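You operate a simulated robot arm through the tools that you are given. There is no shell and no other tool.

You run a simulated robot arm. Do the job below in one go: nothing can be reset, and whatever is moved stays where it is left.

JOB
Put things in order on the top of the kiln bench. At the end: the grey small steel cap from the top of the kiln bench stands where the beige core stood; the white-handled block weight stands where the black-banded mould stood; the black-banded mould is in the blue bucket; the beige core from the top of the kiln bench stands where the white-handled block weight stood; whatever was shut is shut again. Leave all else as you found it, and nothing knocked over. Set down upright: black-banded mould.

The check looks at the end state, three seconds after you hand in, the way a careful person would. Anything else that was tipped, shoved, dropped, spilled or broken makes it a failure. Lids that push on must go on centred and level and be pressed home; caps that screw on are set level and turned clockwise until they are tight.

ROBOT AND FRAMES
A 6-joint arm with a two-finger parallel gripper, fixed in place. Base frame: the origin is at the foot of the arm, x ahead of it, y to its left, z up; the work surface is at about z = 0.8. Readings come in m, rad, newtons and seconds.
With the tool pointing down near the work surface it reaches from about 0.26 to 0.68 m from the base axis. Its first joint turns from -1.152 to 1.152 rad. Payload 2.9 kg.
The tool frame sits at the grasp point between the pads (the TCP): z along the fingers, y along the line on which they close. The tips reach 0.03 m beyond it. Largest opening 0.11 m; finger width 0.02, thickness 0.01; the body of the gripper, 0.048 by 0.112 m, starts 0.055 m behind the TCP.
Orientation is that of the tool frame in the base frame, as a unit quaternion [w, x, y, z]. With the fingers straight down and closing along the base's y, the tool's x points along the base's -x, its y along +y and its z along -z.

CONTROLS
- The arm moves only by the tool send_rows. Its argument "targets" is text: rows parted by semicolons, each of 7 numbers parted by spaces: the turn, a rotation vector about the tool's x, y, z in rad, then the shift along the tool's x, y, z in m, then the opening, from 0 (shut) to 1 (fully open). In form: ax ay az x y z gripper; .... A call has 1 to 20 rows; each row shifts and turns the commanded pose from where the row before left it, along the tool's axes as they then stand. A row lasts 0.2 s, in which the tool goes at most 0.05 m and 0.15 rad; a call with a longer step from one row to the next is refused whole, and so is a gripper value outside its range. A pose out of reach is approached as far as the arm can. The call stops where the force on the tool passes 40 N (or 10 N more than at its start, if that is more) or the arm is blocked; 0.2 s more then pass. Each finger travels about 0.108 m/s and halts on what it meets, pressing with about 35 N; the grip force reading is that of the motor and also rises with nothing between the fingers. The clock runs only during rows and for 0.2 s after the last one: add rows that do not move to give the fingers time. It gives the time, the measured TCP pose, the force on the tool (base axes), the opening and the grip force at its end, in the units of the frame above (readings bear some noise), with the torque about the TCP (base axes, N m) and any sound that the robot's microphone picked up.
- Cameras (640 x 400 px; columns grow to the right, rows downward): "scene" is fixed at [0.0625, 0.4121, 1.409]; the picture's right is [-0.89, -0.45, 0.00], its down [-0.16, 0.32, -0.93] and it looks along [0.42, -0.83, -0.36] (base axes); focal length 329 px, centre (320, 200). "wrist" rides on the gripper at [0.072, 0.017, -0.103] in the tool frame; the picture's right is [-0.23, 0.97, 0.00], its down [-0.76, -0.18, -0.62] and it looks along [-0.61, -0.14, 0.78] (tool axes); focal length 222 px, centre (320, 200). There is no depth. A picture from a camera that has moved, and an enlarged one, comes with that camera's place and axes in the base frame and with its lens. The place of the scene camera against the robot may be out by one fixed shift of up to 0.012 m in any direction.
- snapshot(camera): a new picture of that camera. No time passes.
- close_up(camera, box): a new picture of the part [left, top, right, bottom] of that camera's present view, enlarged. No time passes.
- sign_off(): hands the job in; it is judged then, once.

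Nothing tells you positions but the pictures and the camera data. Unless the task says otherwise, let go and move clear before handing in.

The tools are called after "Request:" as a command line: name --argument value ..., lists and objects as JSON in quotes. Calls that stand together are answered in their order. send_rows: Moves the arm, as the interface text tells. Its arguments: {"type":"object","properties":{"targets":{"type":"string"}},"required":["targets"]} The other tools are called the same way: snapshot (camera) takes a picture; close_up (camera, box) takes an enlarged picture of a part of a camera's view; sign_off () hands the job in.

At the start:

```text
time_s: 0.0
tcp_pos: [0.2734, -0.2748, 1.2653]
orientation: [0.0, 0.0, 1.0, 0.0]
force: [0.2, -0.5, -0.7]
ft_torque: [0.02, 0.02, -0.02]
opening: 0.1098
finger_force: 0.0
```

scene: 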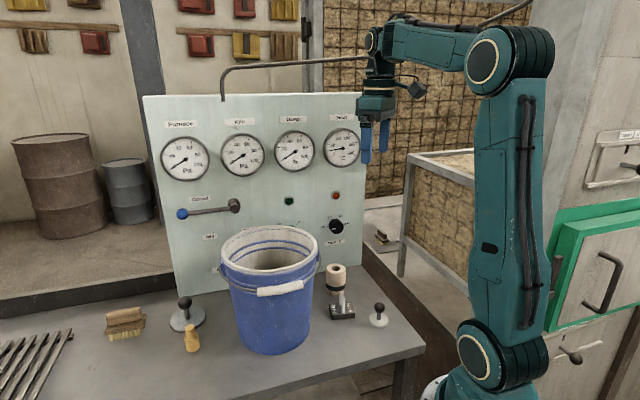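
wrist: 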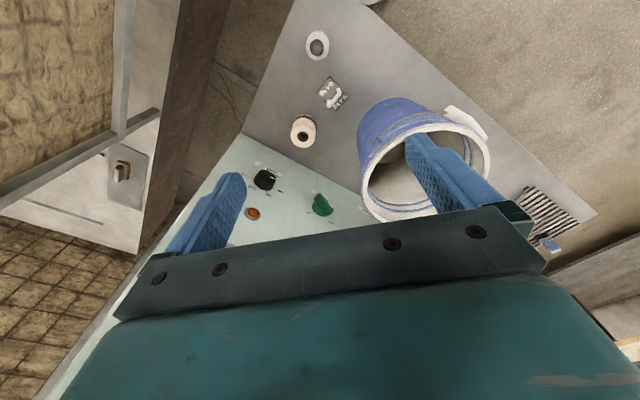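

I see a bench with a blue bucket, a black-banded mould, a block weight, and several small knobbed or core-like objects. I'll take closer views before I move anything.

Request:
close_up --camera "scene" --box '[290, 230, 430, 350]'

Request:
close_up --camera "scene" --box '[80, 270, 260, 380]'

Request:
close_up --camera "wrist" --box '[270, 20, 400, 160]'

Request:
close_up --camera "scene" --box '[520, 180, 640, 400]'

Request:
close_up --camera "scene" --box '[140, 90, 380, 290]'

```text
3.33 times, centred on (360, 290) of scene
camera zoom: at [0.0625, 0.4121, 1.409], right [-0.89, -0.45, 0.0], down [-0.16, 0.32, -0.93], along [0.42, -0.83, -0.36], focal length 1096 px, centre (187, -100)
```

zoom: 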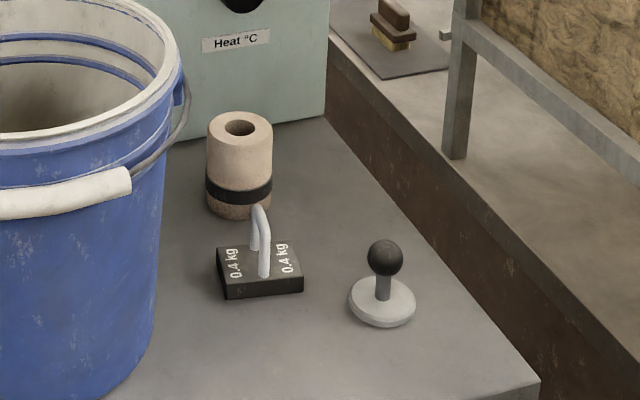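

```text
3.56 times, centred on (170, 325) of scene
camera zoom: at [0.0625, 0.4121, 1.409], right [-0.89, -0.45, 0.0], down [-0.16, 0.32, -0.93], along [0.42, -0.83, -0.36], focal length 1169 px, centre (853, -244)
```

zoom: 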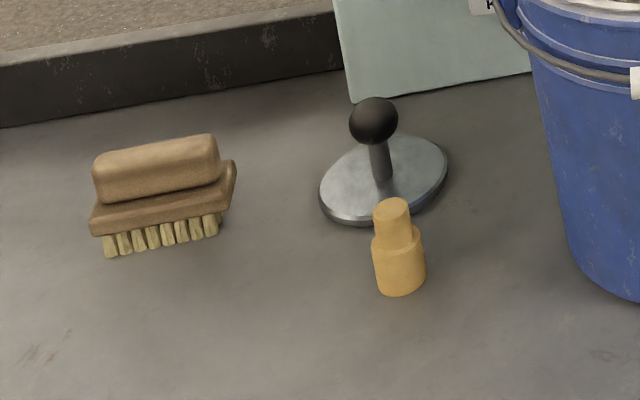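

```text
2.86 times, centred on (335, 90) of wrist
camera zoom: at [0.2023, -0.2578, 1.369], right [0.23, 0.97, 0.0], down [0.76, -0.18, 0.62], along [0.61, -0.14, -0.78], focal length 635 px, centre (277, 514)
```

zoom: 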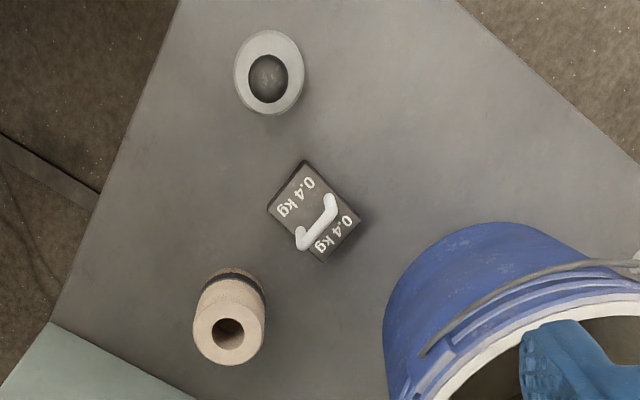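

```text
1.82 times, centred on (580, 290) of scene
camera zoom: at [0.0625, 0.4121, 1.409], right [-0.89, -0.45, 0.0], down [-0.16, 0.32, -0.93], along [0.42, -0.83, -0.36], focal length 598 px, centre (-153, 36)
```

zoom: 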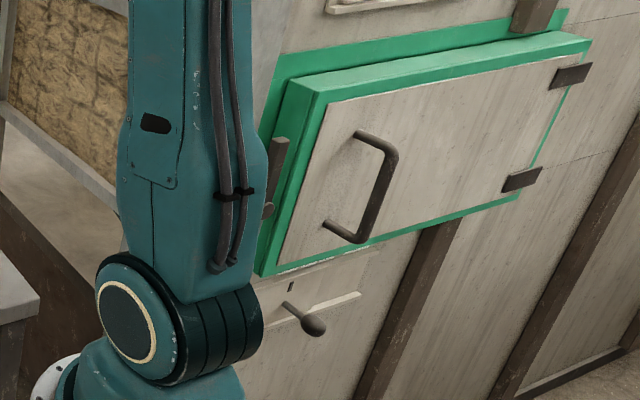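

```text
2.00 times, centred on (260, 190) of scene
camera zoom: at [0.0625, 0.4121, 1.409], right [-0.89, -0.45, 0.0], down [-0.16, 0.32, -0.93], along [0.42, -0.83, -0.36], focal length 658 px, centre (440, 220)
```

zoom: 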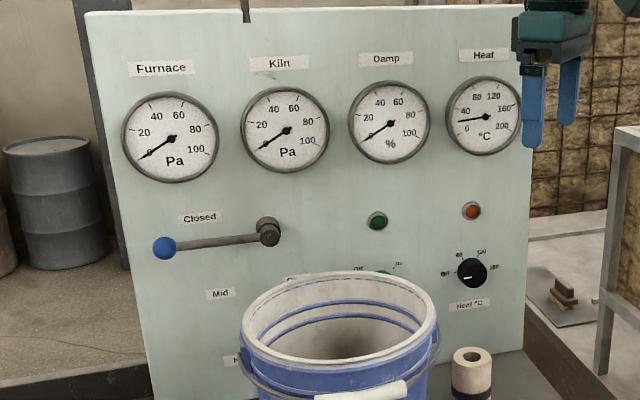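

The two knobbed caps measure about 5 cm across (right of the bucket) and 9 cm across (left, near the yellow-beige core). The small one on the right looks like the small steel cap, so next I'll look into the bucket and find the mould more exactly.

Request:
close_up --camera "wrist" --box '[340, 80, 500, 230]'

Request:
close_up --camera "scene" --box '[200, 210, 350, 370]'

Request:
close_up --camera "scene" --box '[330, 0, 560, 200]'

Request:
close_up --camera "scene" --box '[400, 120, 640, 400]'

Request:
close_up --camera "scene" --box '[0, 280, 130, 400]'

```text
2.67 times, centred on (420, 155) of wrist
camera zoom: at [0.2023, -0.2578, 1.369], right [0.23, 0.97, 0.0], down [0.76, -0.18, 0.62], along [0.61, -0.14, -0.78], focal length 592 px, centre (53, 320)
```

zoom: 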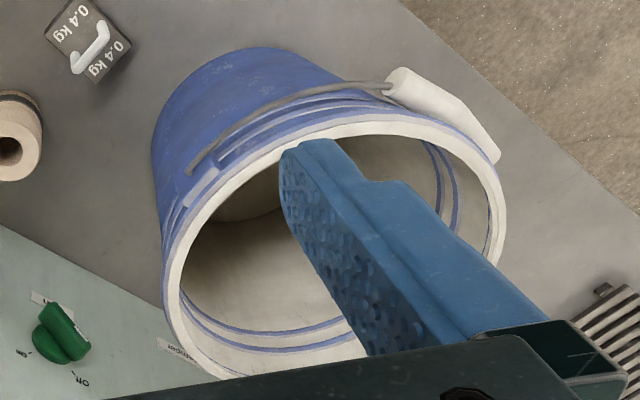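

```text
2.50 times, centred on (275, 290) of scene
camera zoom: at [0.0625, 0.4121, 1.409], right [-0.89, -0.45, 0.0], down [-0.16, 0.32, -0.93], along [0.42, -0.83, -0.36], focal length 822 px, centre (432, -25)
```

zoom: 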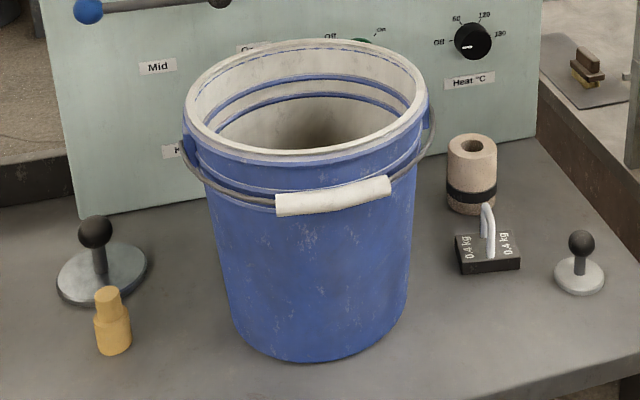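

```text
2.00 times, centred on (445, 100) of scene
camera zoom: at [0.0625, 0.4121, 1.409], right [-0.89, -0.45, 0.0], down [-0.16, 0.32, -0.93], along [0.42, -0.83, -0.36], focal length 658 px, centre (70, 400)
```

zoom: 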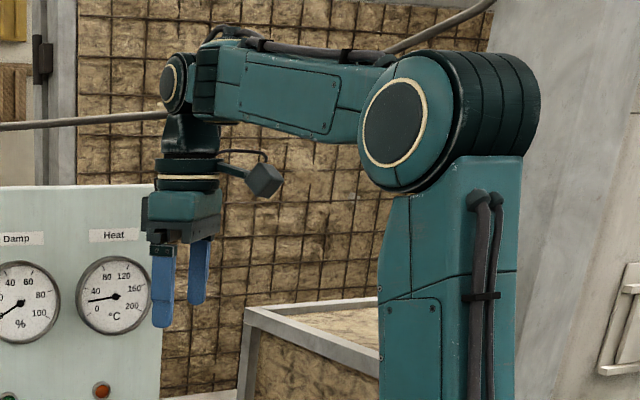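

```text
1.43 times, centred on (520, 260) of scene
camera zoom: at [0.0625, 0.4121, 1.409], right [-0.89, -0.45, 0.0], down [-0.16, 0.32, -0.93], along [0.42, -0.83, -0.36], focal length 470 px, centre (34, 114)
```

zoom: 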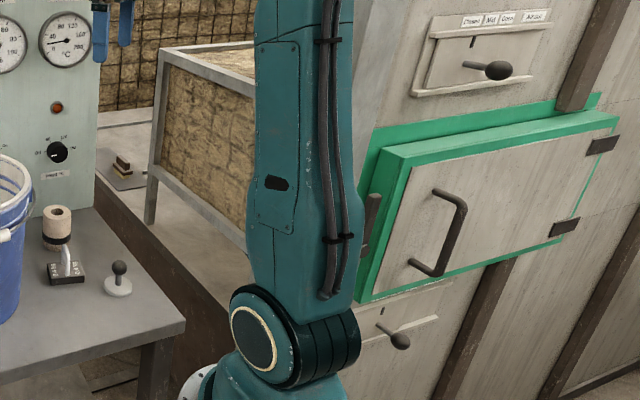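

```text
3.33 times, centred on (65, 340) of scene
camera zoom: at [0.0625, 0.4121, 1.409], right [-0.89, -0.45, 0.0], down [-0.16, 0.32, -0.93], along [0.42, -0.83, -0.36], focal length 1096 px, centre (1170, -267)
```

zoom: 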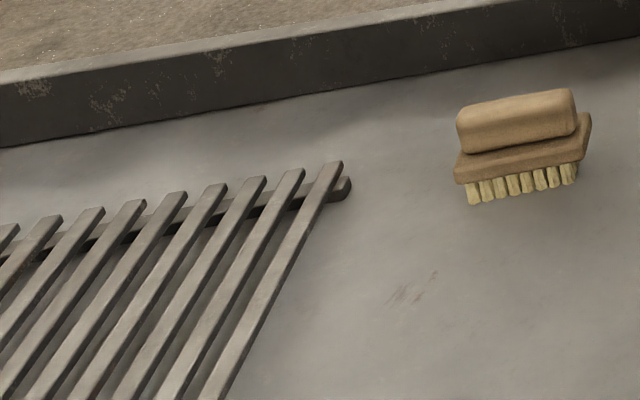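

The bucket looks empty, the kiln door and drawers are shut and don't need opening. I'll lower the wrist camera towards the mould, weight and small cap to measure them.

Request:
send_rows --targets "0 0 0 0.0113 -0.0048 0.0432 1; 0 0 0 0.0113 -0.0048 0.0432 1; 0 0 0 0.0113 -0.0048 0.0432 1; 0 0 0 0.0113 -0.0048 0.0432 1; 0 0 0 0.0113 -0.0048 0.0432 1; 0 0 0 0 0 0 1"

Request:
snapshot --camera "wrist"

Request:
snapshot --camera "scene"

```text
time_s: 1.4
tcp_pos: [0.2184, -0.2998, 1.0499]
orientation: [0.0, 0.0, 1.0, 0.0]
force: [-0.4, -0.2, -0.1]
ft_torque: [0.02, 0.0, -0.01]
opening: 0.11
finger_force: 0.0
```

```text
taken
camera wrist: at [0.146, -0.2825, 1.1532], right [0.23, 0.97, 0.0], down [0.76, -0.18, 0.62], along [0.61, -0.14, -0.78], focal length 222 px, centre (320, 200)
```

wrist: 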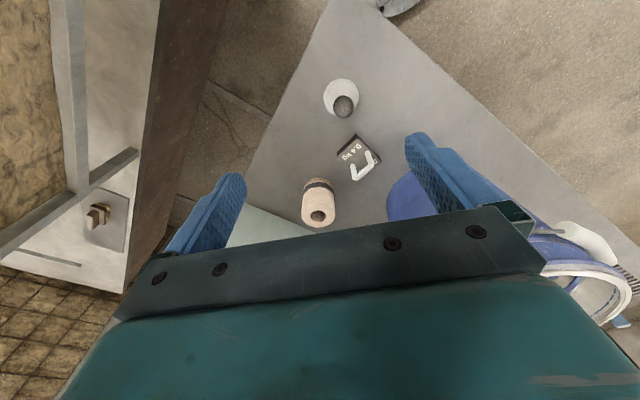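

```text
taken
```

scene: 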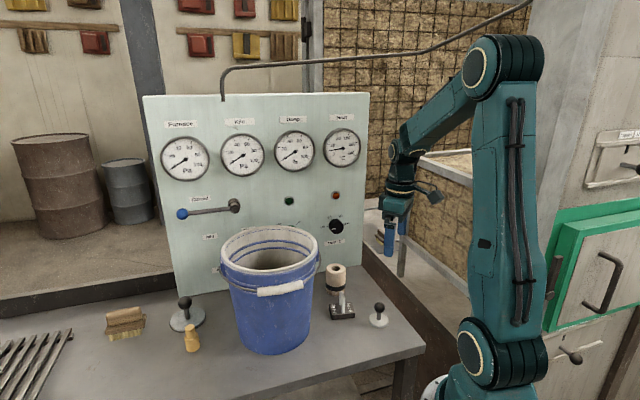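

The wrist camera now sees all three right-hand objects. I'll enlarge them to measure.

Request:
close_up --camera "wrist" --box '[270, 60, 400, 240]'

Request:
close_up --camera "wrist" --box '[290, 120, 390, 240]'

```text
2.22 times, centred on (335, 150) of wrist
camera zoom: at [0.146, -0.2825, 1.1532], right [0.23, 0.97, 0.0], down [0.76, -0.18, 0.62], along [0.61, -0.14, -0.78], focal length 494 px, centre (287, 311)
```

zoom: 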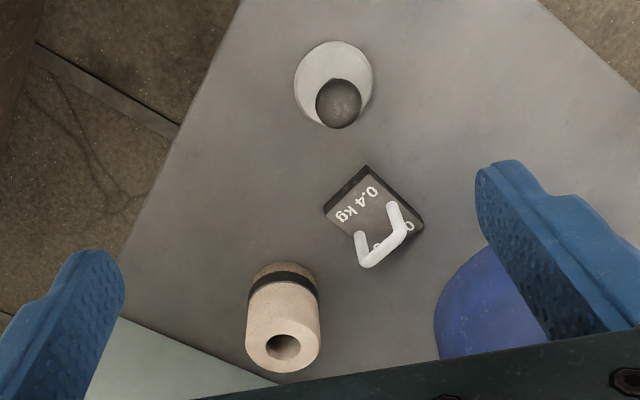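

```text
3.33 times, centred on (340, 180) of wrist
camera zoom: at [0.146, -0.2825, 1.1532], right [0.23, 0.97, 0.0], down [0.76, -0.18, 0.62], along [0.61, -0.14, -0.78], focal length 740 px, centre (253, 267)
```

zoom: 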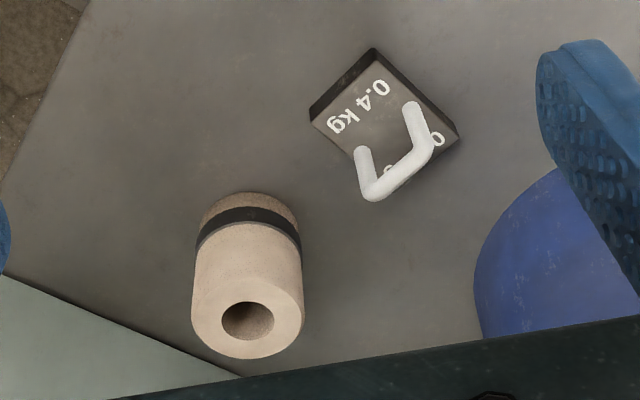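

The mould stands at about (0.394, -0.344), 0.057 m across and about 0.08 m tall. I'll go up and over to look down into the bucket for its centre, rim and floor.

Request:
send_rows --targets "0 0 0 0 0 -0.05 1; 0 0 0 0 0 -0.05 1; 0 0 0 0 0 -0.05 1; 0 0 0 0 0 -0.05 1; 0 0 0 -0.0164 0.042 0 1; 0 0 0 -0.0164 0.042 0 1; 0 0 0 -0.0164 0.042 0 1; 0 0 0 -0.0164 0.042 0 1; 0 0 0 -0.0164 0.042 0 1; 0 0 0 0 0 0 1"

Request:
snapshot --camera "wrist"

Request:
snapshot --camera "scene"

```text
time_s: 3.6
tcp_pos: [0.2993, -0.0902, 1.2498]
orientation: [0.0, 0.0, 1.0, 0.0]
force: [0.2, 0.4, -0.3]
ft_torque: [-0.01, 0.02, -0.03]
opening: 0.1098
finger_force: 0.1
```

```text
taken
camera wrist: at [0.2281, -0.0737, 1.3528], right [0.23, 0.97, 0.0], down [0.76, -0.18, 0.62], along [0.61, -0.14, -0.78], focal length 222 px, centre (320, 200)
```

wrist: 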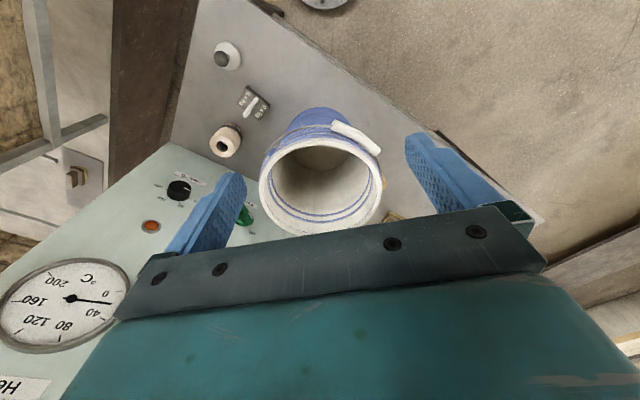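

```text
taken
```

scene: 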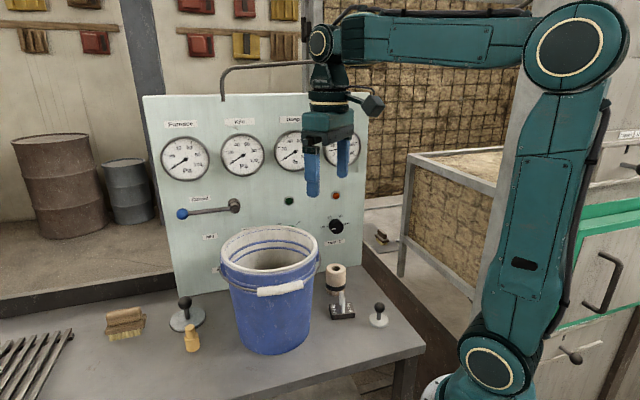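

Request:
close_up --camera "wrist" --box '[240, 90, 400, 250]'

Request:
close_up --camera "wrist" --box '[190, 20, 310, 170]'

```text
2.50 times, centred on (320, 170) of wrist
camera zoom: at [0.2281, -0.0737, 1.3528], right [0.23, 0.97, 0.0], down [0.76, -0.18, 0.62], along [0.61, -0.14, -0.78], focal length 555 px, centre (320, 275)
```

zoom: 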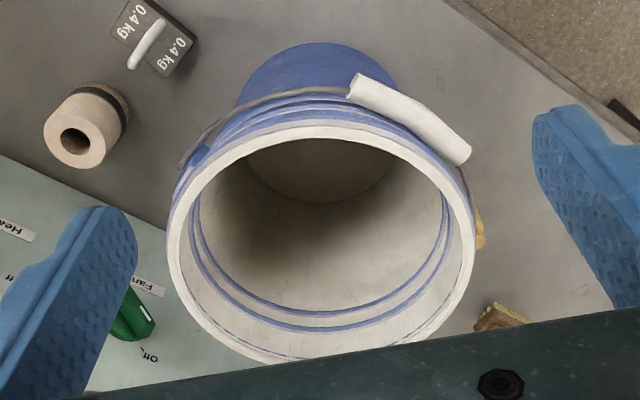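

```text
2.67 times, centred on (250, 95) of wrist
camera zoom: at [0.2281, -0.0737, 1.3528], right [0.23, 0.97, 0.0], down [0.76, -0.18, 0.62], along [0.61, -0.14, -0.78], focal length 592 px, centre (507, 480)
```

zoom: 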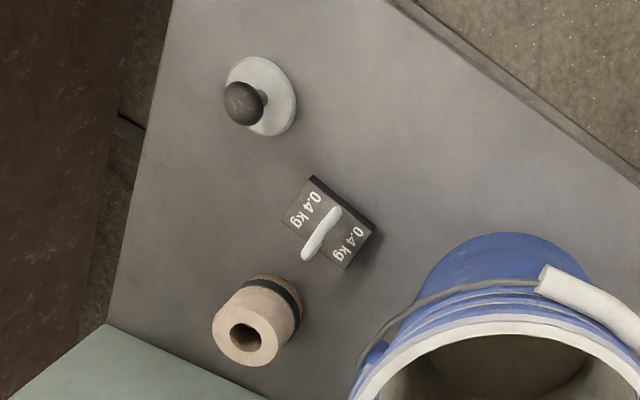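

The bucket is empty, its centre is near (0.475, -0.132), the rim is at z≈1.03 and the floor radius is about 0.08. The mould's top centre triangulates to (0.393, -0.344, 0.879), so I'll go above it and yaw 45° so the fingers close along the bench edge, clear of the weight.

Request:
send_rows --targets "0 0 0 -0.0156 -0.0423 0 1; 0 0 0 -0.0156 -0.0423 0 1; 0 0 0 -0.0156 -0.0423 0 1; 0 0 0 -0.0156 -0.0423 0 1; 0 0 0 -0.0156 -0.0423 0 1; 0 0 0 -0.0156 -0.0423 0 1; 0 0 0.1309 0 0 0 1; 0 0 0.1309 0 0 0 1; 0 0 0.1309 0 0 0 1; 0 0 0.1309 0 0 0 1; 0 0 0.1309 0 0 0 1; 0 0 0.1309 0 0 0 1; 0 0 0 0 0 0.04 0.85; 0 0 0 0 0 0.04 0.85; 0 0 0 0 0 0.04 0.85; 0 0 0 0 0 0.04 0.85; 0 0 0 0 0 0.04 0.85; 0 0 0 0 0 0 0.85"

Request:
snapshot --camera "wrist"

Request:
snapshot --camera "scene"

```text
time_s: 7.4
tcp_pos: [0.391, -0.3424, 1.0503]
orientation: [0.0, 0.383, 0.924, 0.0]
force: [-1.0, -0.1, -0.1]
ft_torque: [-0.01, 0.01, -0.05]
opening: 0.0935
finger_force: 0.1
```

```text
taken
camera wrist: at [0.3517, -0.2797, 1.1532], right [0.85, 0.53, 0.0], down [0.41, -0.66, 0.62], along [0.33, -0.53, -0.78], focal length 222 px, centre (320, 200)
```

wrist: 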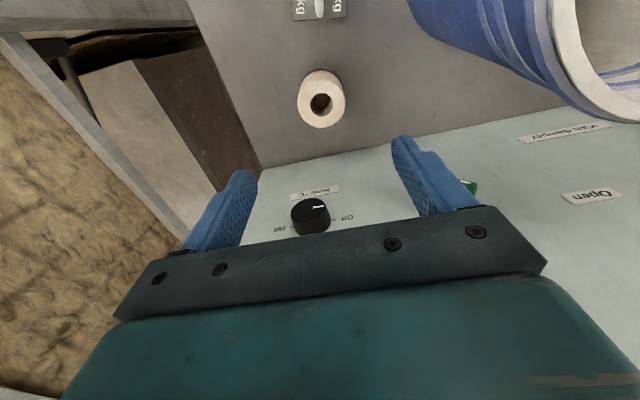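

```text
taken
```

scene: 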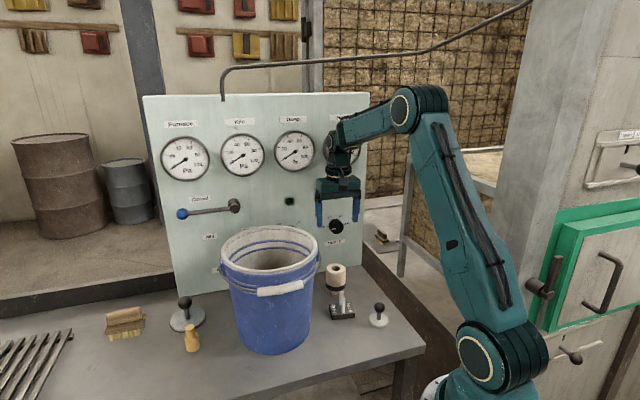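

Request:
close_up --camera "wrist" --box '[270, 0, 380, 140]'

```text
2.86 times, centred on (325, 70) of wrist
camera zoom: at [0.3517, -0.2797, 1.1532], right [0.85, 0.53, 0.0], down [0.41, -0.66, 0.62], along [0.33, -0.53, -0.78], focal length 635 px, centre (306, 571)
```

zoom: 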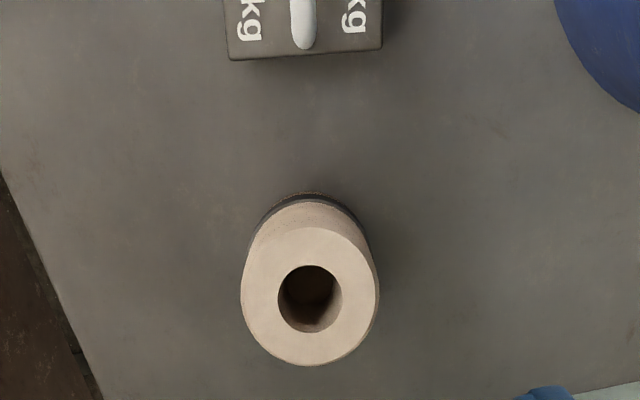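

The mould's centre is confirmed at (0.393, -0.3435). I'll correct slightly, descend onto its upper end and close.

Request:
send_rows --targets "0 0 0 -0.0025 0.0003 0 0.85; 0 0 0 0 0 0.04 0.85; 0 0 0 0 0 0.04 0.85; 0 0 0 0 0 0.04 0.85; 0 0 0 0 0 0.03 0.85; 0 0 0 0 0 0.02 0.85; 0 0 0 0 0 0 0.85; 0 0 0 0 0 0 0.7; 0 0 0 0 0 0 0.55; 0 0 0 0 0 0 0.4; 0 0 0 0 0 0 0.4; 0 0 0 0 0 0 0.4; 0 0 0 0 0 0 0.4"

Request:
snapshot --camera "wrist"

Request:
close_up --camera "scene" --box '[280, 200, 440, 340]'

```text
time_s: 10.2
tcp_pos: [0.3935, -0.3412, 0.8817]
orientation: [-0.001, 0.382, 0.924, 0.0]
force: [1.1, -0.8, 0.6]
ft_torque: [0.01, -0.03, -0.02]
opening: 0.0561
finger_force: 35.5
```

```text
taken
camera wrist: at [0.3545, -0.278, 0.985], right [0.85, 0.53, 0.0], down [0.41, -0.66, 0.62], along [0.33, -0.53, -0.78], focal length 222 px, centre (320, 200)
```

wrist: 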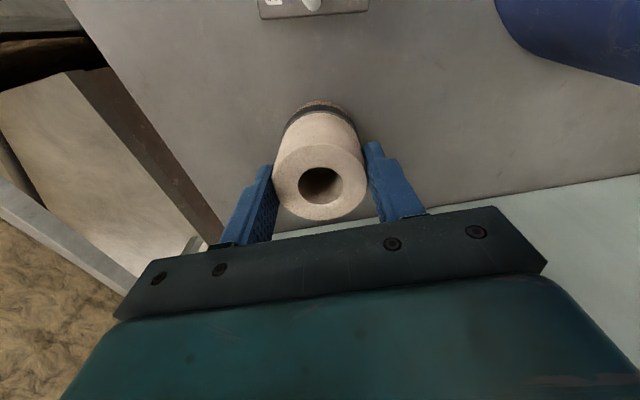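

```text
2.86 times, centred on (360, 270) of scene
camera zoom: at [0.0625, 0.4121, 1.409], right [-0.89, -0.45, 0.0], down [-0.16, 0.32, -0.93], along [0.42, -0.83, -0.36], focal length 940 px, centre (206, 0)
```

zoom: 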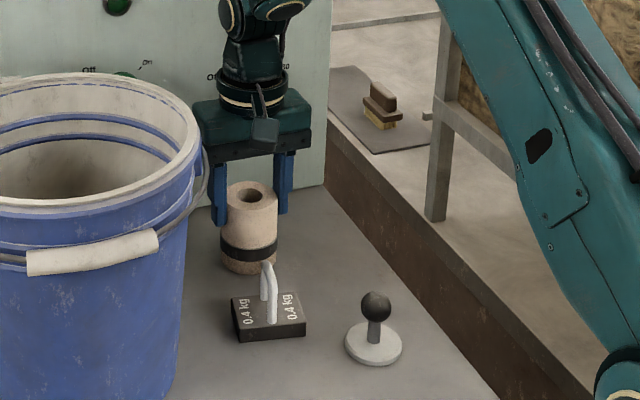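

The mould is gripped at an opening of 0.056 m. I'll lift it straight up and carry it over the bucket, then check alignment.

Request:
send_rows --targets "0 0 0 0 0 -0.01 0.4; 0 0 0 0 0 -0.03 0.4; 0 0 0 0 0 -0.045 0.4; 0 0 0 0 0 -0.045 0.4; 0 0 0 0 0 -0.045 0.4; 0 0 0 0 0 -0.045 0.4; 0 0 0 0 0 -0.045 0.4; 0 0 0 0 0 -0.045 0.4; 0 0 0 0 0 -0.02 0.4; 0 0 0 0.0117 0.0414 0 0.4; 0 0 0 0.0117 0.0414 0 0.4; 0 0 0 0.0117 0.0414 0 0.4; 0 0 0 0.0117 0.0414 0 0.4; 0 0 0 0.0117 0.0414 0 0.4; 0 0 0 0 0 0 0.4"

Request:
snapshot --camera "wrist"

Request:
snapshot --camera "scene"

```text
time_s: 13.4
tcp_pos: [0.5008, -0.1583, 1.2092]
orientation: [0.0, 0.383, 0.924, 0.0]
force: [-0.6, 0.5, -2.1]
ft_torque: [0.01, -0.04, 0.01]
opening: 0.0559
finger_force: 34.6
```

```text
taken
camera wrist: at [0.462, -0.0956, 1.3132], right [0.85, 0.53, 0.0], down [0.41, -0.66, 0.62], along [0.33, -0.53, -0.78], focal length 222 px, centre (320, 200)
```

wrist: 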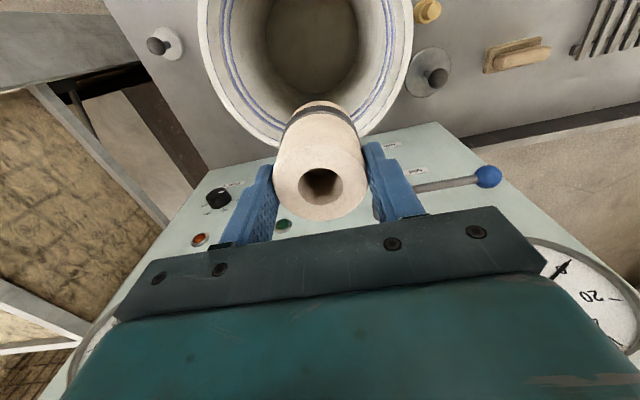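

```text
taken
```

scene: 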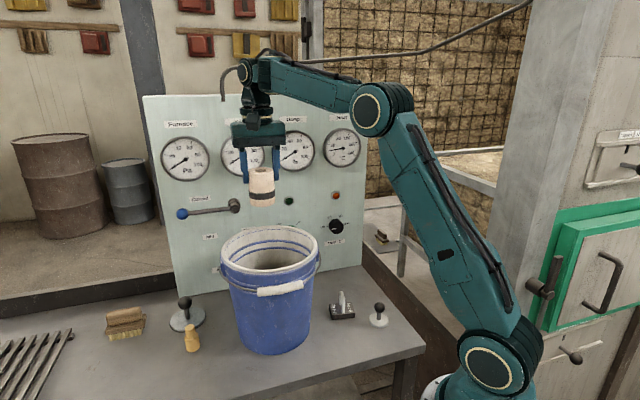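

Request:
close_up --camera "wrist" --box '[180, 0, 440, 170]'

```text
2.35 times, centred on (310, 85) of wrist
camera zoom: at [0.462, -0.0956, 1.3132], right [0.85, 0.53, 0.0], down [0.41, -0.66, 0.62], along [0.33, -0.53, -0.78], focal length 523 px, centre (344, 471)
```

zoom: 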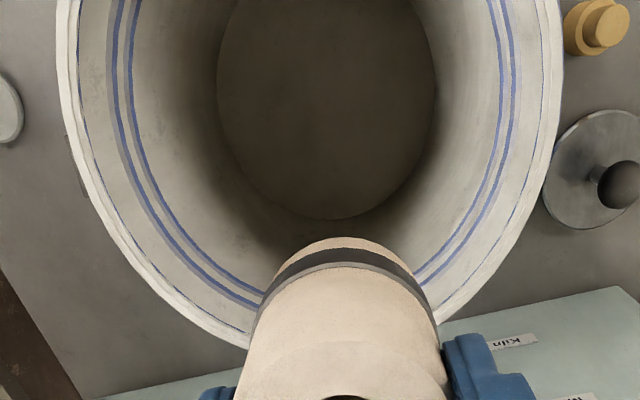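

From this view the bucket's centre is (0.465, -0.129), with a floor radius of about 0.086. I'll shift to leave room for the wrist camera and lower the mould part-way in, watching forces.

Request:
send_rows --targets "0 0 0 0.0131 -0.0046 0 0.4; 0 0 0 0 0 0.04 0.4; 0 0 0 0 0 0.04 0.4; 0 0 0 0 0 0.04 0.4; 0 0 0 0 0 0.03 0.4; 0 0 0 0 0 0.03 0.4; 0 0 0 0 0 0 0.4"

Request:
snapshot --camera "wrist"

Request:
snapshot --camera "scene"

```text
time_s: 15.0
tcp_pos: [0.4886, -0.1505, 1.0305]
orientation: [0.001, 0.383, 0.924, 0.0]
force: [0.1, 0.0, -1.9]
ft_torque: [-0.02, 0.0, 0.02]
opening: 0.0561
finger_force: 34.7
```

```text
taken
camera wrist: at [0.4494, -0.0872, 1.1344], right [0.85, 0.53, 0.0], down [0.41, -0.66, 0.62], along [0.33, -0.53, -0.78], focal length 222 px, centre (320, 200)
```

wrist: 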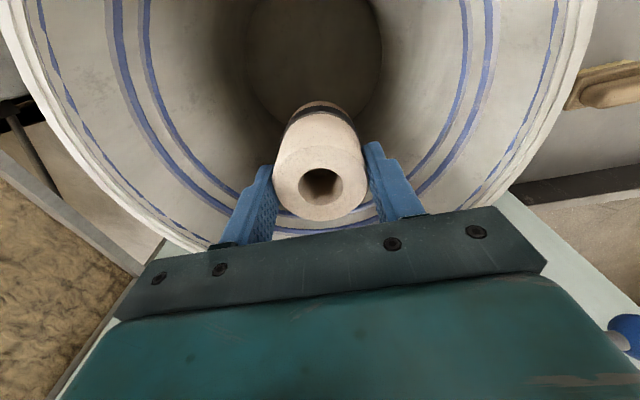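

```text
taken
```

scene: 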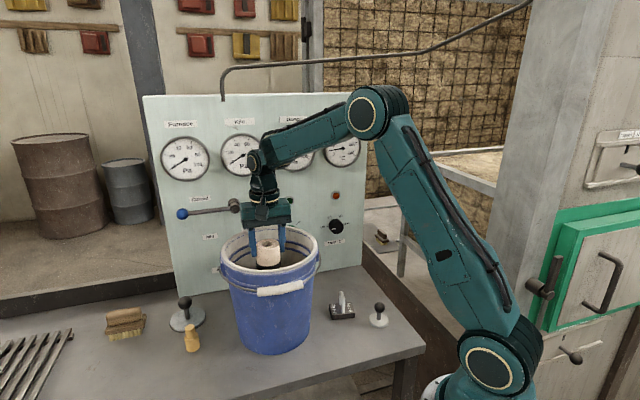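

Request:
send_rows --targets "0 0 0 0 0 0.03 0.4; 0 0 0 0 0 0.03 0.4; 0 0 0 0 0 0.02 0.4; 0 0 0 0 0 0.02 0.4; 0 0 0 0 0 0 0.4"

Request:
snapshot --camera "wrist"

Request:
close_up --camera "scene" --box '[190, 140, 350, 300]'

```text
time_s: 16.2
tcp_pos: [0.4868, -0.1487, 0.9294]
orientation: [0.0, 0.382, 0.924, 0.0]
force: [0.2, -0.2, -1.6]
ft_torque: [-0.02, 0.0, 0.0]
opening: 0.0561
finger_force: 35.0
```

```text
taken
camera wrist: at [0.4479, -0.0853, 1.0324], right [0.85, 0.53, 0.0], down [0.41, -0.66, 0.62], along [0.33, -0.53, -0.78], focal length 222 px, centre (320, 200)
```

wrist: 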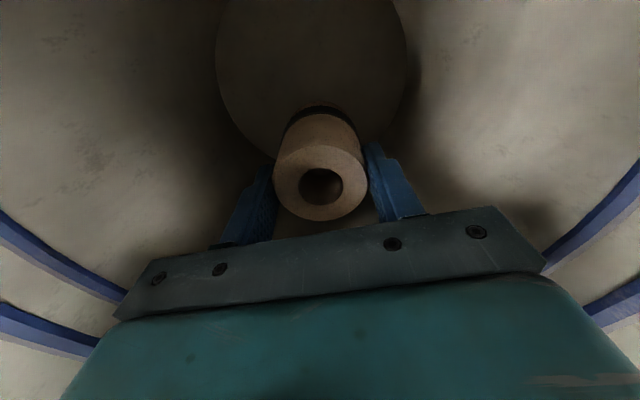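

```text
2.50 times, centred on (270, 220) of scene
camera zoom: at [0.0625, 0.4121, 1.409], right [-0.89, -0.45, 0.0], down [-0.16, 0.32, -0.93], along [0.42, -0.83, -0.36], focal length 822 px, centre (445, 150)
```

zoom: 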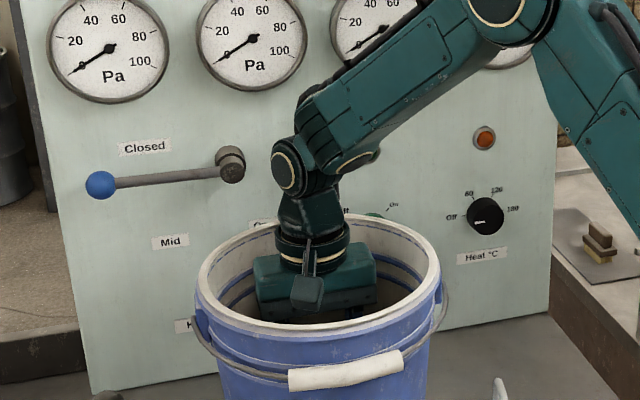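

There is good clearance inside the bucket. I'll nudge slightly toward the centre and lower gently until the mould touches the floor.

Request:
send_rows --targets "0 0 0 0.006 0 0 0.4; 0 0 0 0 0 0.015 0.4; 0 0 0 0 0 0.013 0.4; 0 0 0 0 0 0 0.4"

Request:
send_rows --targets "0 0 0 0 0 0.004 0.4; 0 0 0 0 0 0 0.4"

Request:
send_rows --targets "0 0 0 0 0 0.004 0.4; 0 0 0 0 0 0 0.4"

```text
time_s: 17.2
tcp_pos: [0.4837, -0.1463, 0.9012]
orientation: [0.001, 0.383, 0.924, -0.001]
force: [0.1, -0.5, -2.5]
ft_torque: [-0.02, -0.03, 0.0]
opening: 0.0564
finger_force: 34.6
```

```text
time_s: 17.8
tcp_pos: [0.4834, -0.1472, 0.8976]
orientation: [0.0, 0.382, 0.924, 0.0]
force: [-0.1, 0.2, -2.5]
ft_torque: [0.05, -0.02, 0.03]
opening: 0.0558
finger_force: 35.2
```

```text
time_s: 18.4
tcp_pos: [0.482, -0.1482, 0.8937]
orientation: [0.0, 0.383, 0.924, 0.001]
force: [1.1, 0.0, -1.5]
ft_torque: [0.01, 0.01, -0.02]
opening: 0.056
finger_force: 34.8
```

Request:
send_rows --targets "0 0 0 0 0 0.003 0.4; 0 0 0 0 0 0 0.4"

Request:
send_rows --targets "0 0 0 0 0 0.003 0.4; 0 0 0 0 0 0 0.4"

```text
time_s: 19.0
tcp_pos: [0.4823, -0.145, 0.8902]
orientation: [0.0, 0.382, 0.924, 0.0]
force: [0.4, -0.7, -2.6]
ft_torque: [0.01, -0.02, 0.03]
opening: 0.0558
finger_force: 35.0
```

```text
time_s: 19.6
tcp_pos: [0.4833, -0.1451, 0.8863]
orientation: [0.001, 0.382, 0.924, 0.0]
force: [0.3, -0.3, -2.0]
ft_torque: [0.04, 0.04, -0.01]
opening: 0.0557
finger_force: 35.4
```

Request:
send_rows --targets "0 0 0 0 0 0.002 0.4; 0 0 0 0 0 0 0.4"

Request:
send_rows --targets "0 0 0 0 0 0.002 0.4; 0 0 0 0 0 0 0.4"

```text
time_s: 20.2
tcp_pos: [0.484, -0.1452, 0.8873]
orientation: [0.0, 0.383, 0.924, -0.001]
force: [-5.5, 2.6, 15.7]
ft_torque: [0.2, 0.46, 0.08]
opening: 0.0561
finger_force: 35.0
```

```text
time_s: 20.8
tcp_pos: [0.4846, -0.1464, 0.8858]
orientation: [0.004, 0.382, 0.924, 0.0]
force: [1.5, -2.2, 23.8]
ft_torque: [-0.45, 0.16, 0.3]
opening: 0.0552
finger_force: 34.8
```

The mould has touched the bucket floor (upward force of 16–24 N). I'll relax the press, then open slowly.

Request:
send_rows --targets "0 0 0 0 0 -0.003 0.4; 0 0 0 0 0 0 0.4"

Request:
snapshot --camera "wrist"

```text
time_s: 21.4
tcp_pos: [0.481, -0.1462, 0.8843]
orientation: [-0.002, 0.382, 0.924, -0.001]
force: [0.6, -0.9, -1.7]
ft_torque: [-0.01, 0.02, -0.01]
opening: 0.0543
finger_force: 34.9
```

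```text
taken
camera wrist: at [0.4433, -0.083, 0.9891], right [0.85, 0.53, 0.0], down [0.42, -0.67, 0.62], along [0.32, -0.53, -0.78], focal length 222 px, centre (320, 200)
```

wrist: 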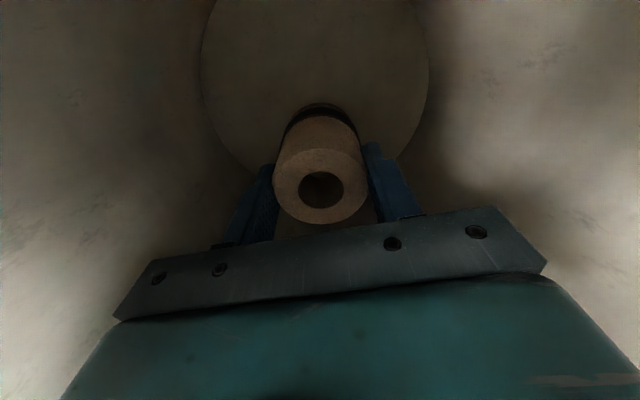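

Request:
send_rows --targets "0 0 0 0 0 0.0015 0.4; 0 0 0 0 0 0 0.5; 0 0 0 0 0 0 0.6; 0 0 0 0 0 0 0.7; 0 0 0 0 0 0 0.75; 0 0 0 0 0 0 0.75"

Request:
snapshot --camera "wrist"

```text
time_s: 22.8
tcp_pos: [0.4822, -0.1455, 0.8853]
orientation: [0.0, 0.383, 0.924, 0.0]
force: [0.1, 0.2, 0.0]
ft_torque: [-0.03, 0.01, 0.0]
opening: 0.0826
finger_force: 0.0
```

```text
taken
camera wrist: at [0.4439, -0.0834, 0.989], right [0.85, 0.53, 0.0], down [0.41, -0.66, 0.62], along [0.33, -0.53, -0.78], focal length 222 px, centre (320, 200)
```

wrist: 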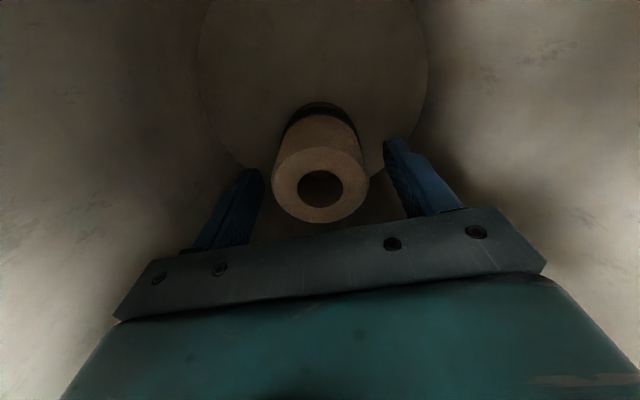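

The mould stands upright and free in the bucket. I'll withdraw straight up and then go view the weight.

Request:
send_rows --targets "0 0 0 0 0 -0.02 0.75; 0 0 0 0 0 -0.03 0.75; 0 0 0 0 0 -0.04 0.75; 0 0 0 0 0 -0.045 0.75; 0 0 0 0 0 -0.045 0.75; 0 0 0 0 0 -0.045 0.75; 0 0 0 0 0 -0.045 0.75; 0 0 0 0 0 -0.04 0.75; 0 0 0 0 0 0 0.75"

Request:
snapshot --camera "wrist"

Request:
snapshot --camera "scene"

```text
time_s: 24.8
tcp_pos: [0.4792, -0.1481, 1.192]
orientation: [0.0, 0.383, 0.924, 0.0]
force: [0.5, -0.7, 0.0]
ft_torque: [0.0, 0.0, -0.03]
opening: 0.0827
finger_force: 0.1
```

```text
taken
camera wrist: at [0.4412, -0.0848, 1.2963], right [0.85, 0.53, 0.0], down [0.41, -0.66, 0.62], along [0.33, -0.53, -0.78], focal length 222 px, centre (320, 200)
```

wrist: 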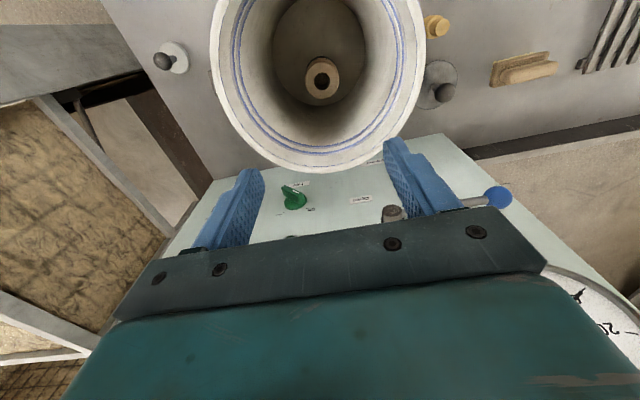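

```text
taken
```

scene: 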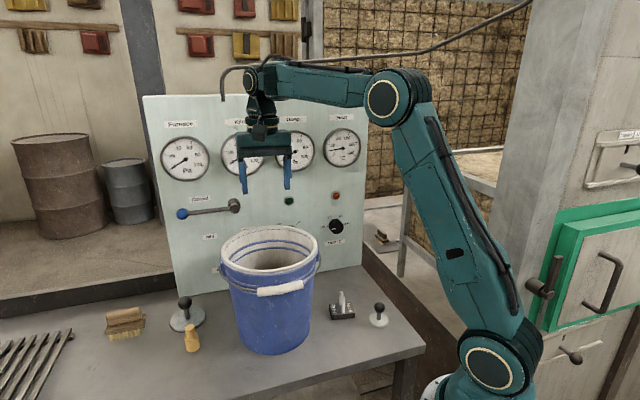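

Request:
send_rows --targets "0 0 0 0.01185 -0.0444 0 0.75; 0 0 0 0.01185 -0.0444 0 0.75; 0 0 0 0.01185 -0.0444 0 0.75; 0 0 0 0.01185 -0.0444 0 0.75; 0 0 0 0 0 0.035 0.75; 0 0 0 0 0 0.035 0.75; 0 0 0 0 0 0.035 0.75; 0 0 0 0 0 0 0.75"

Request:
snapshot --camera "wrist"

Request:
close_up --camera "wrist" --box '[250, 20, 410, 180]'

```text
time_s: 26.6
tcp_pos: [0.3226, -0.2367, 1.0918]
orientation: [0.0, 0.382, 0.924, 0.0]
force: [0.4, -0.2, 1.0]
ft_torque: [-0.03, -0.01, 0.03]
opening: 0.0826
finger_force: 0.1
```

```text
taken
camera wrist: at [0.2834, -0.1734, 1.1951], right [0.85, 0.53, 0.0], down [0.41, -0.66, 0.62], along [0.33, -0.53, -0.78], focal length 222 px, centre (320, 200)
```

wrist: 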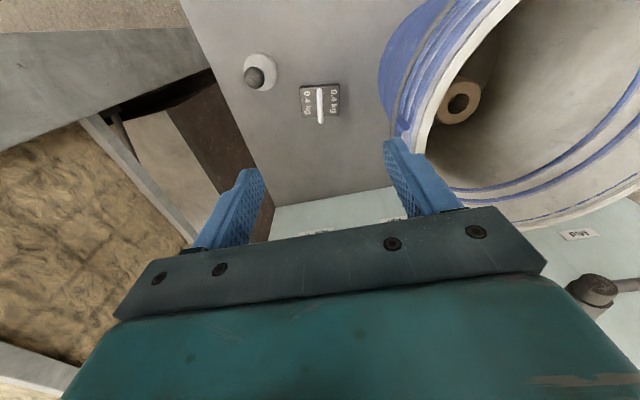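

```text
2.50 times, centred on (330, 100) of wrist
camera zoom: at [0.2834, -0.1734, 1.1951], right [0.85, 0.53, 0.0], down [0.41, -0.66, 0.62], along [0.33, -0.53, -0.78], focal length 555 px, centre (295, 450)
```

zoom: 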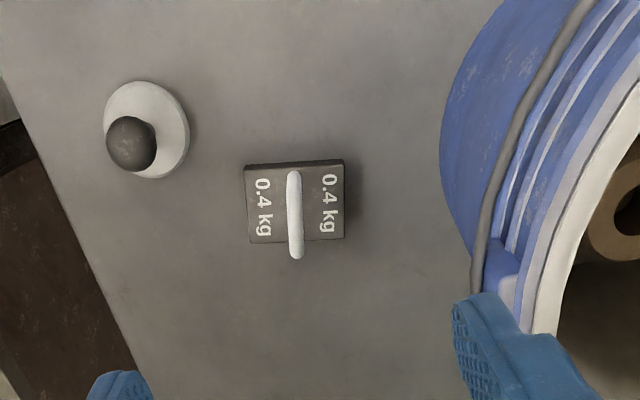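

Request:
close_up --camera "wrist" --box '[285, 75, 355, 130]'

Request:
close_up --camera "wrist" --box '[225, 40, 295, 100]'

Request:
close_up --camera "scene" --box '[315, 280, 405, 340]'

```text
7.27 times, centred on (320, 102) of wrist
camera zoom: at [0.2834, -0.1734, 1.1951], right [0.85, 0.53, 0.0], down [0.41, -0.66, 0.62], along [0.33, -0.53, -0.78], focal length 1615 px, centre (320, 909)
```

zoom: 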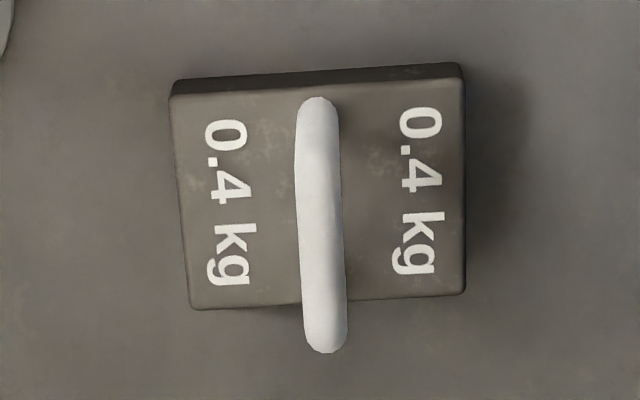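

```text
6.67 times, centred on (260, 70) of wrist
camera zoom: at [0.2834, -0.1734, 1.1951], right [0.85, 0.53, 0.0], down [0.41, -0.66, 0.62], along [0.33, -0.53, -0.78], focal length 1481 px, centre (720, 1067)
```

zoom: 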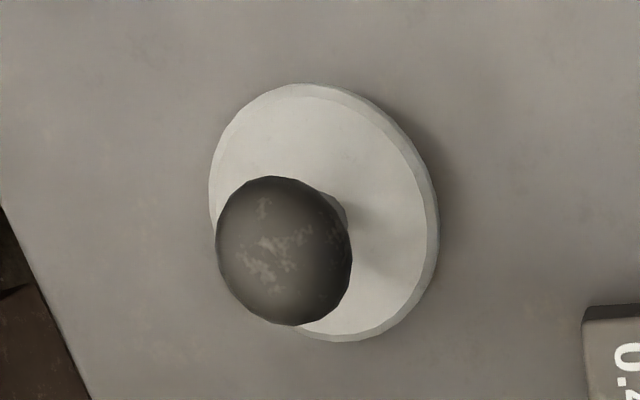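

```text
6.67 times, centred on (360, 310) of scene
camera zoom: at [0.0625, 0.4121, 1.409], right [-0.89, -0.45, 0.0], down [-0.16, 0.32, -0.93], along [0.42, -0.83, -0.36], focal length 2192 px, centre (53, -533)
```

zoom: 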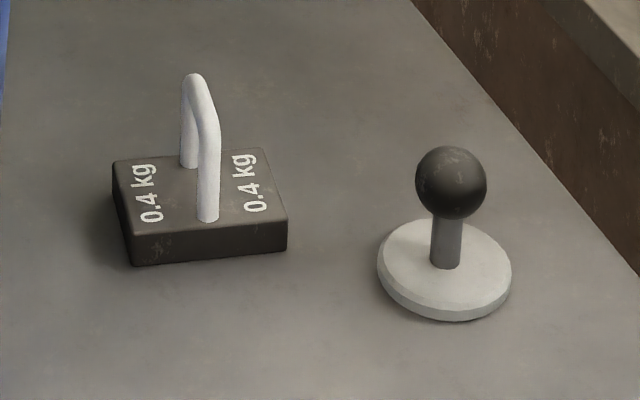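

The weight's block is about 0.064 × 0.047 m and low, centred near (0.3365, -0.2585), with its long side at about 35°. I'll turn to match it, go above and check before descending.

Request:
send_rows --targets "0 0 0 -0.0252 -0.0056 0 0.85; 0 0 0.0875 0 0 0 0.85; 0 0 0.0875 0 0 0 0.85; 0 0 0 0 0 0.0355 0.85; 0 0 0 0 0 0.0355 0.85; 0 0 0 0 0 0.0355 0.85; 0 0 0 0 0 0.0355 0.85; 0 0 0 0 0 0 0.85"

Request:
snapshot --camera "wrist"

Request:
close_up --camera "wrist" --box '[250, 20, 390, 180]'

```text
time_s: 28.4
tcp_pos: [0.3385, -0.2606, 0.9504]
orientation: [-0.001, 0.461, 0.887, 0.0]
force: [0.3, 0.1, -0.2]
ft_torque: [0.03, -0.03, 0.01]
opening: 0.0938
finger_force: 0.1
```

```text
taken
camera wrist: at [0.3124, -0.1924, 1.0542], right [0.93, 0.37, 0.0], down [0.29, -0.73, 0.62], along [0.23, -0.58, -0.78], focal length 222 px, centre (320, 200)
```

wrist: 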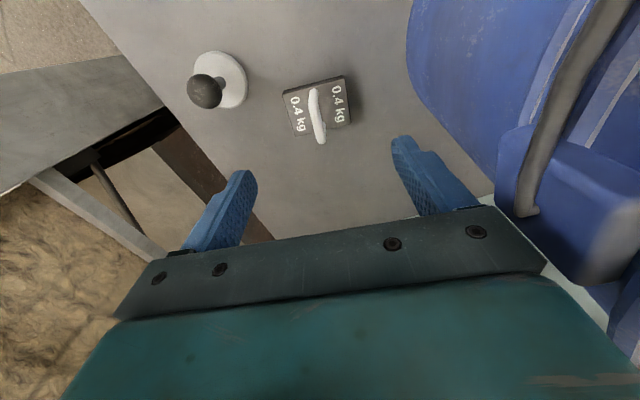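

```text
2.50 times, centred on (320, 100) of wrist
camera zoom: at [0.3124, -0.1924, 1.0542], right [0.93, 0.37, 0.0], down [0.29, -0.73, 0.62], along [0.23, -0.58, -0.78], focal length 555 px, centre (320, 450)
```

zoom: 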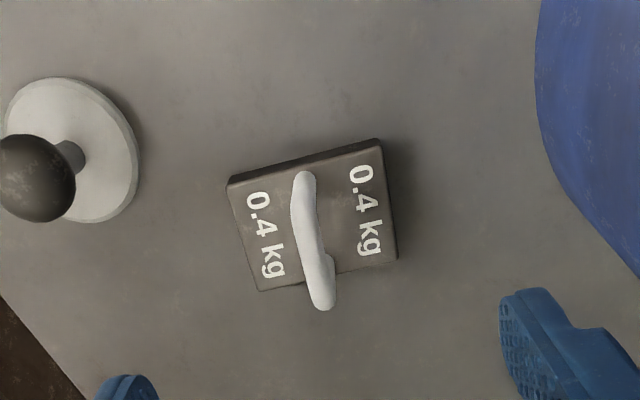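

The block's centre is at (0.337, -0.259), size 0.062 × 0.045 m, and aligned with the fingers. I'll correct by 3 mm and descend around the block's ends.

Request:
send_rows --targets "0 0 0 0.003 -0.001 0 0.85; 0 0 0 0 0 0.035 0.85; 0 0 0 0 0 0.035 0.85; 0 0 0 0 0 0.025 0.85; 0 0 0 0 0 0.01 0.85; 0 0 0 0 0 0.006 0.85; 0 0 0 0 0 0 0.85"

Request:
snapshot --camera "wrist"

Request:
close_up --camera "scene" --box '[290, 220, 430, 340]'

```text
time_s: 30.0
tcp_pos: [0.3358, -0.2571, 0.8388]
orientation: [0.0, 0.462, 0.887, 0.0]
force: [1.0, -0.3, -0.7]
ft_torque: [0.0, 0.02, -0.02]
opening: 0.0934
finger_force: 0.2
```

```text
taken
camera wrist: at [0.3089, -0.1884, 0.9417], right [0.93, 0.37, 0.0], down [0.29, -0.73, 0.62], along [0.23, -0.58, -0.78], focal length 222 px, centre (320, 200)
```

wrist: 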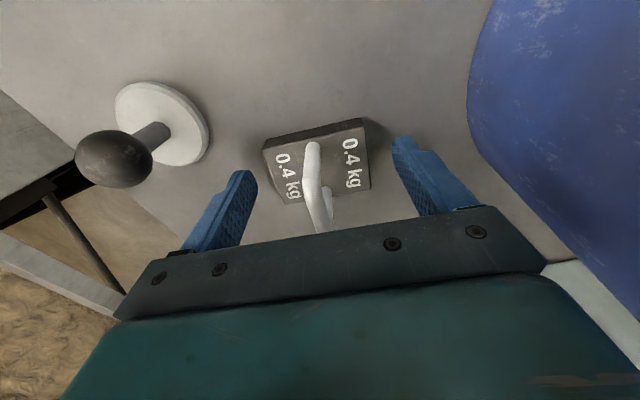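

```text
3.33 times, centred on (360, 280) of scene
camera zoom: at [0.0625, 0.4121, 1.409], right [-0.89, -0.45, 0.0], down [-0.16, 0.32, -0.93], along [0.42, -0.83, -0.36], focal length 1096 px, centre (187, -67)
```

zoom: 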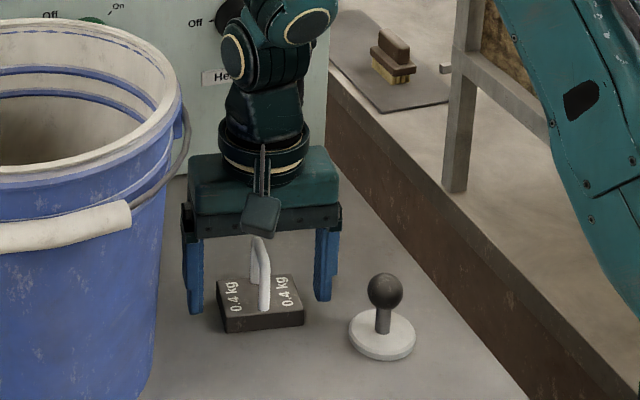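

Request:
send_rows --targets "0 0 0 0 0 0.004 0.85; 0 0 0 0 0 0 0.85; 0 0 0 0 0 0 0.75; 0 0 0 0 0 0 0.65; 0 0 0 0 0 0 0.55; 0 0 0 0 0 0 0.45; 0 0 0 0 0 0 0.45; 0 0 0 0 0 0 0.45"

Request:
snapshot --camera "wrist"

Request:
close_up --camera "scene" --box '[290, 220, 430, 340]'

```text
time_s: 31.8
tcp_pos: [0.3354, -0.2565, 0.832]
orientation: [0.0, 0.462, 0.887, 0.0]
force: [-0.2, -1.3, 1.1]
ft_torque: [-0.07, 0.04, 0.04]
opening: 0.0636
finger_force: 35.3
```

```text
taken
camera wrist: at [0.3088, -0.189, 0.9372], right [0.93, 0.37, 0.0], down [0.29, -0.73, 0.62], along [0.23, -0.58, -0.78], focal length 222 px, centre (320, 200)
```

wrist: 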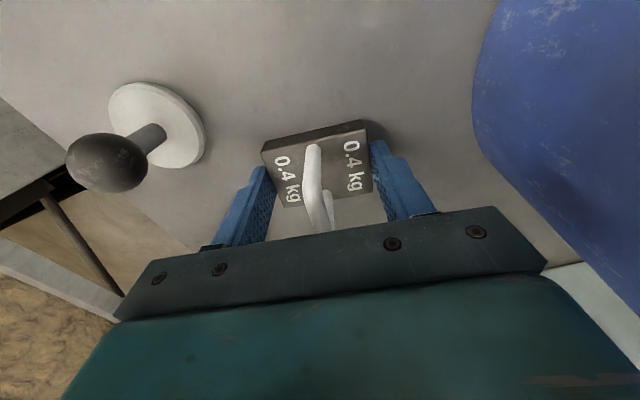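

```text
3.33 times, centred on (360, 280) of scene
camera zoom: at [0.0625, 0.4121, 1.409], right [-0.89, -0.45, 0.0], down [-0.16, 0.32, -0.93], along [0.42, -0.83, -0.36], focal length 1096 px, centre (187, -67)
```

zoom: 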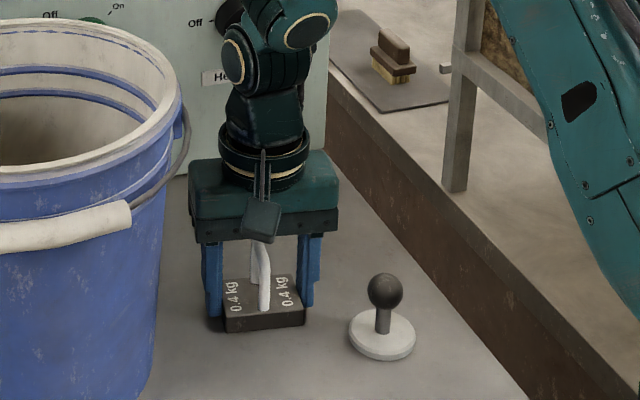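

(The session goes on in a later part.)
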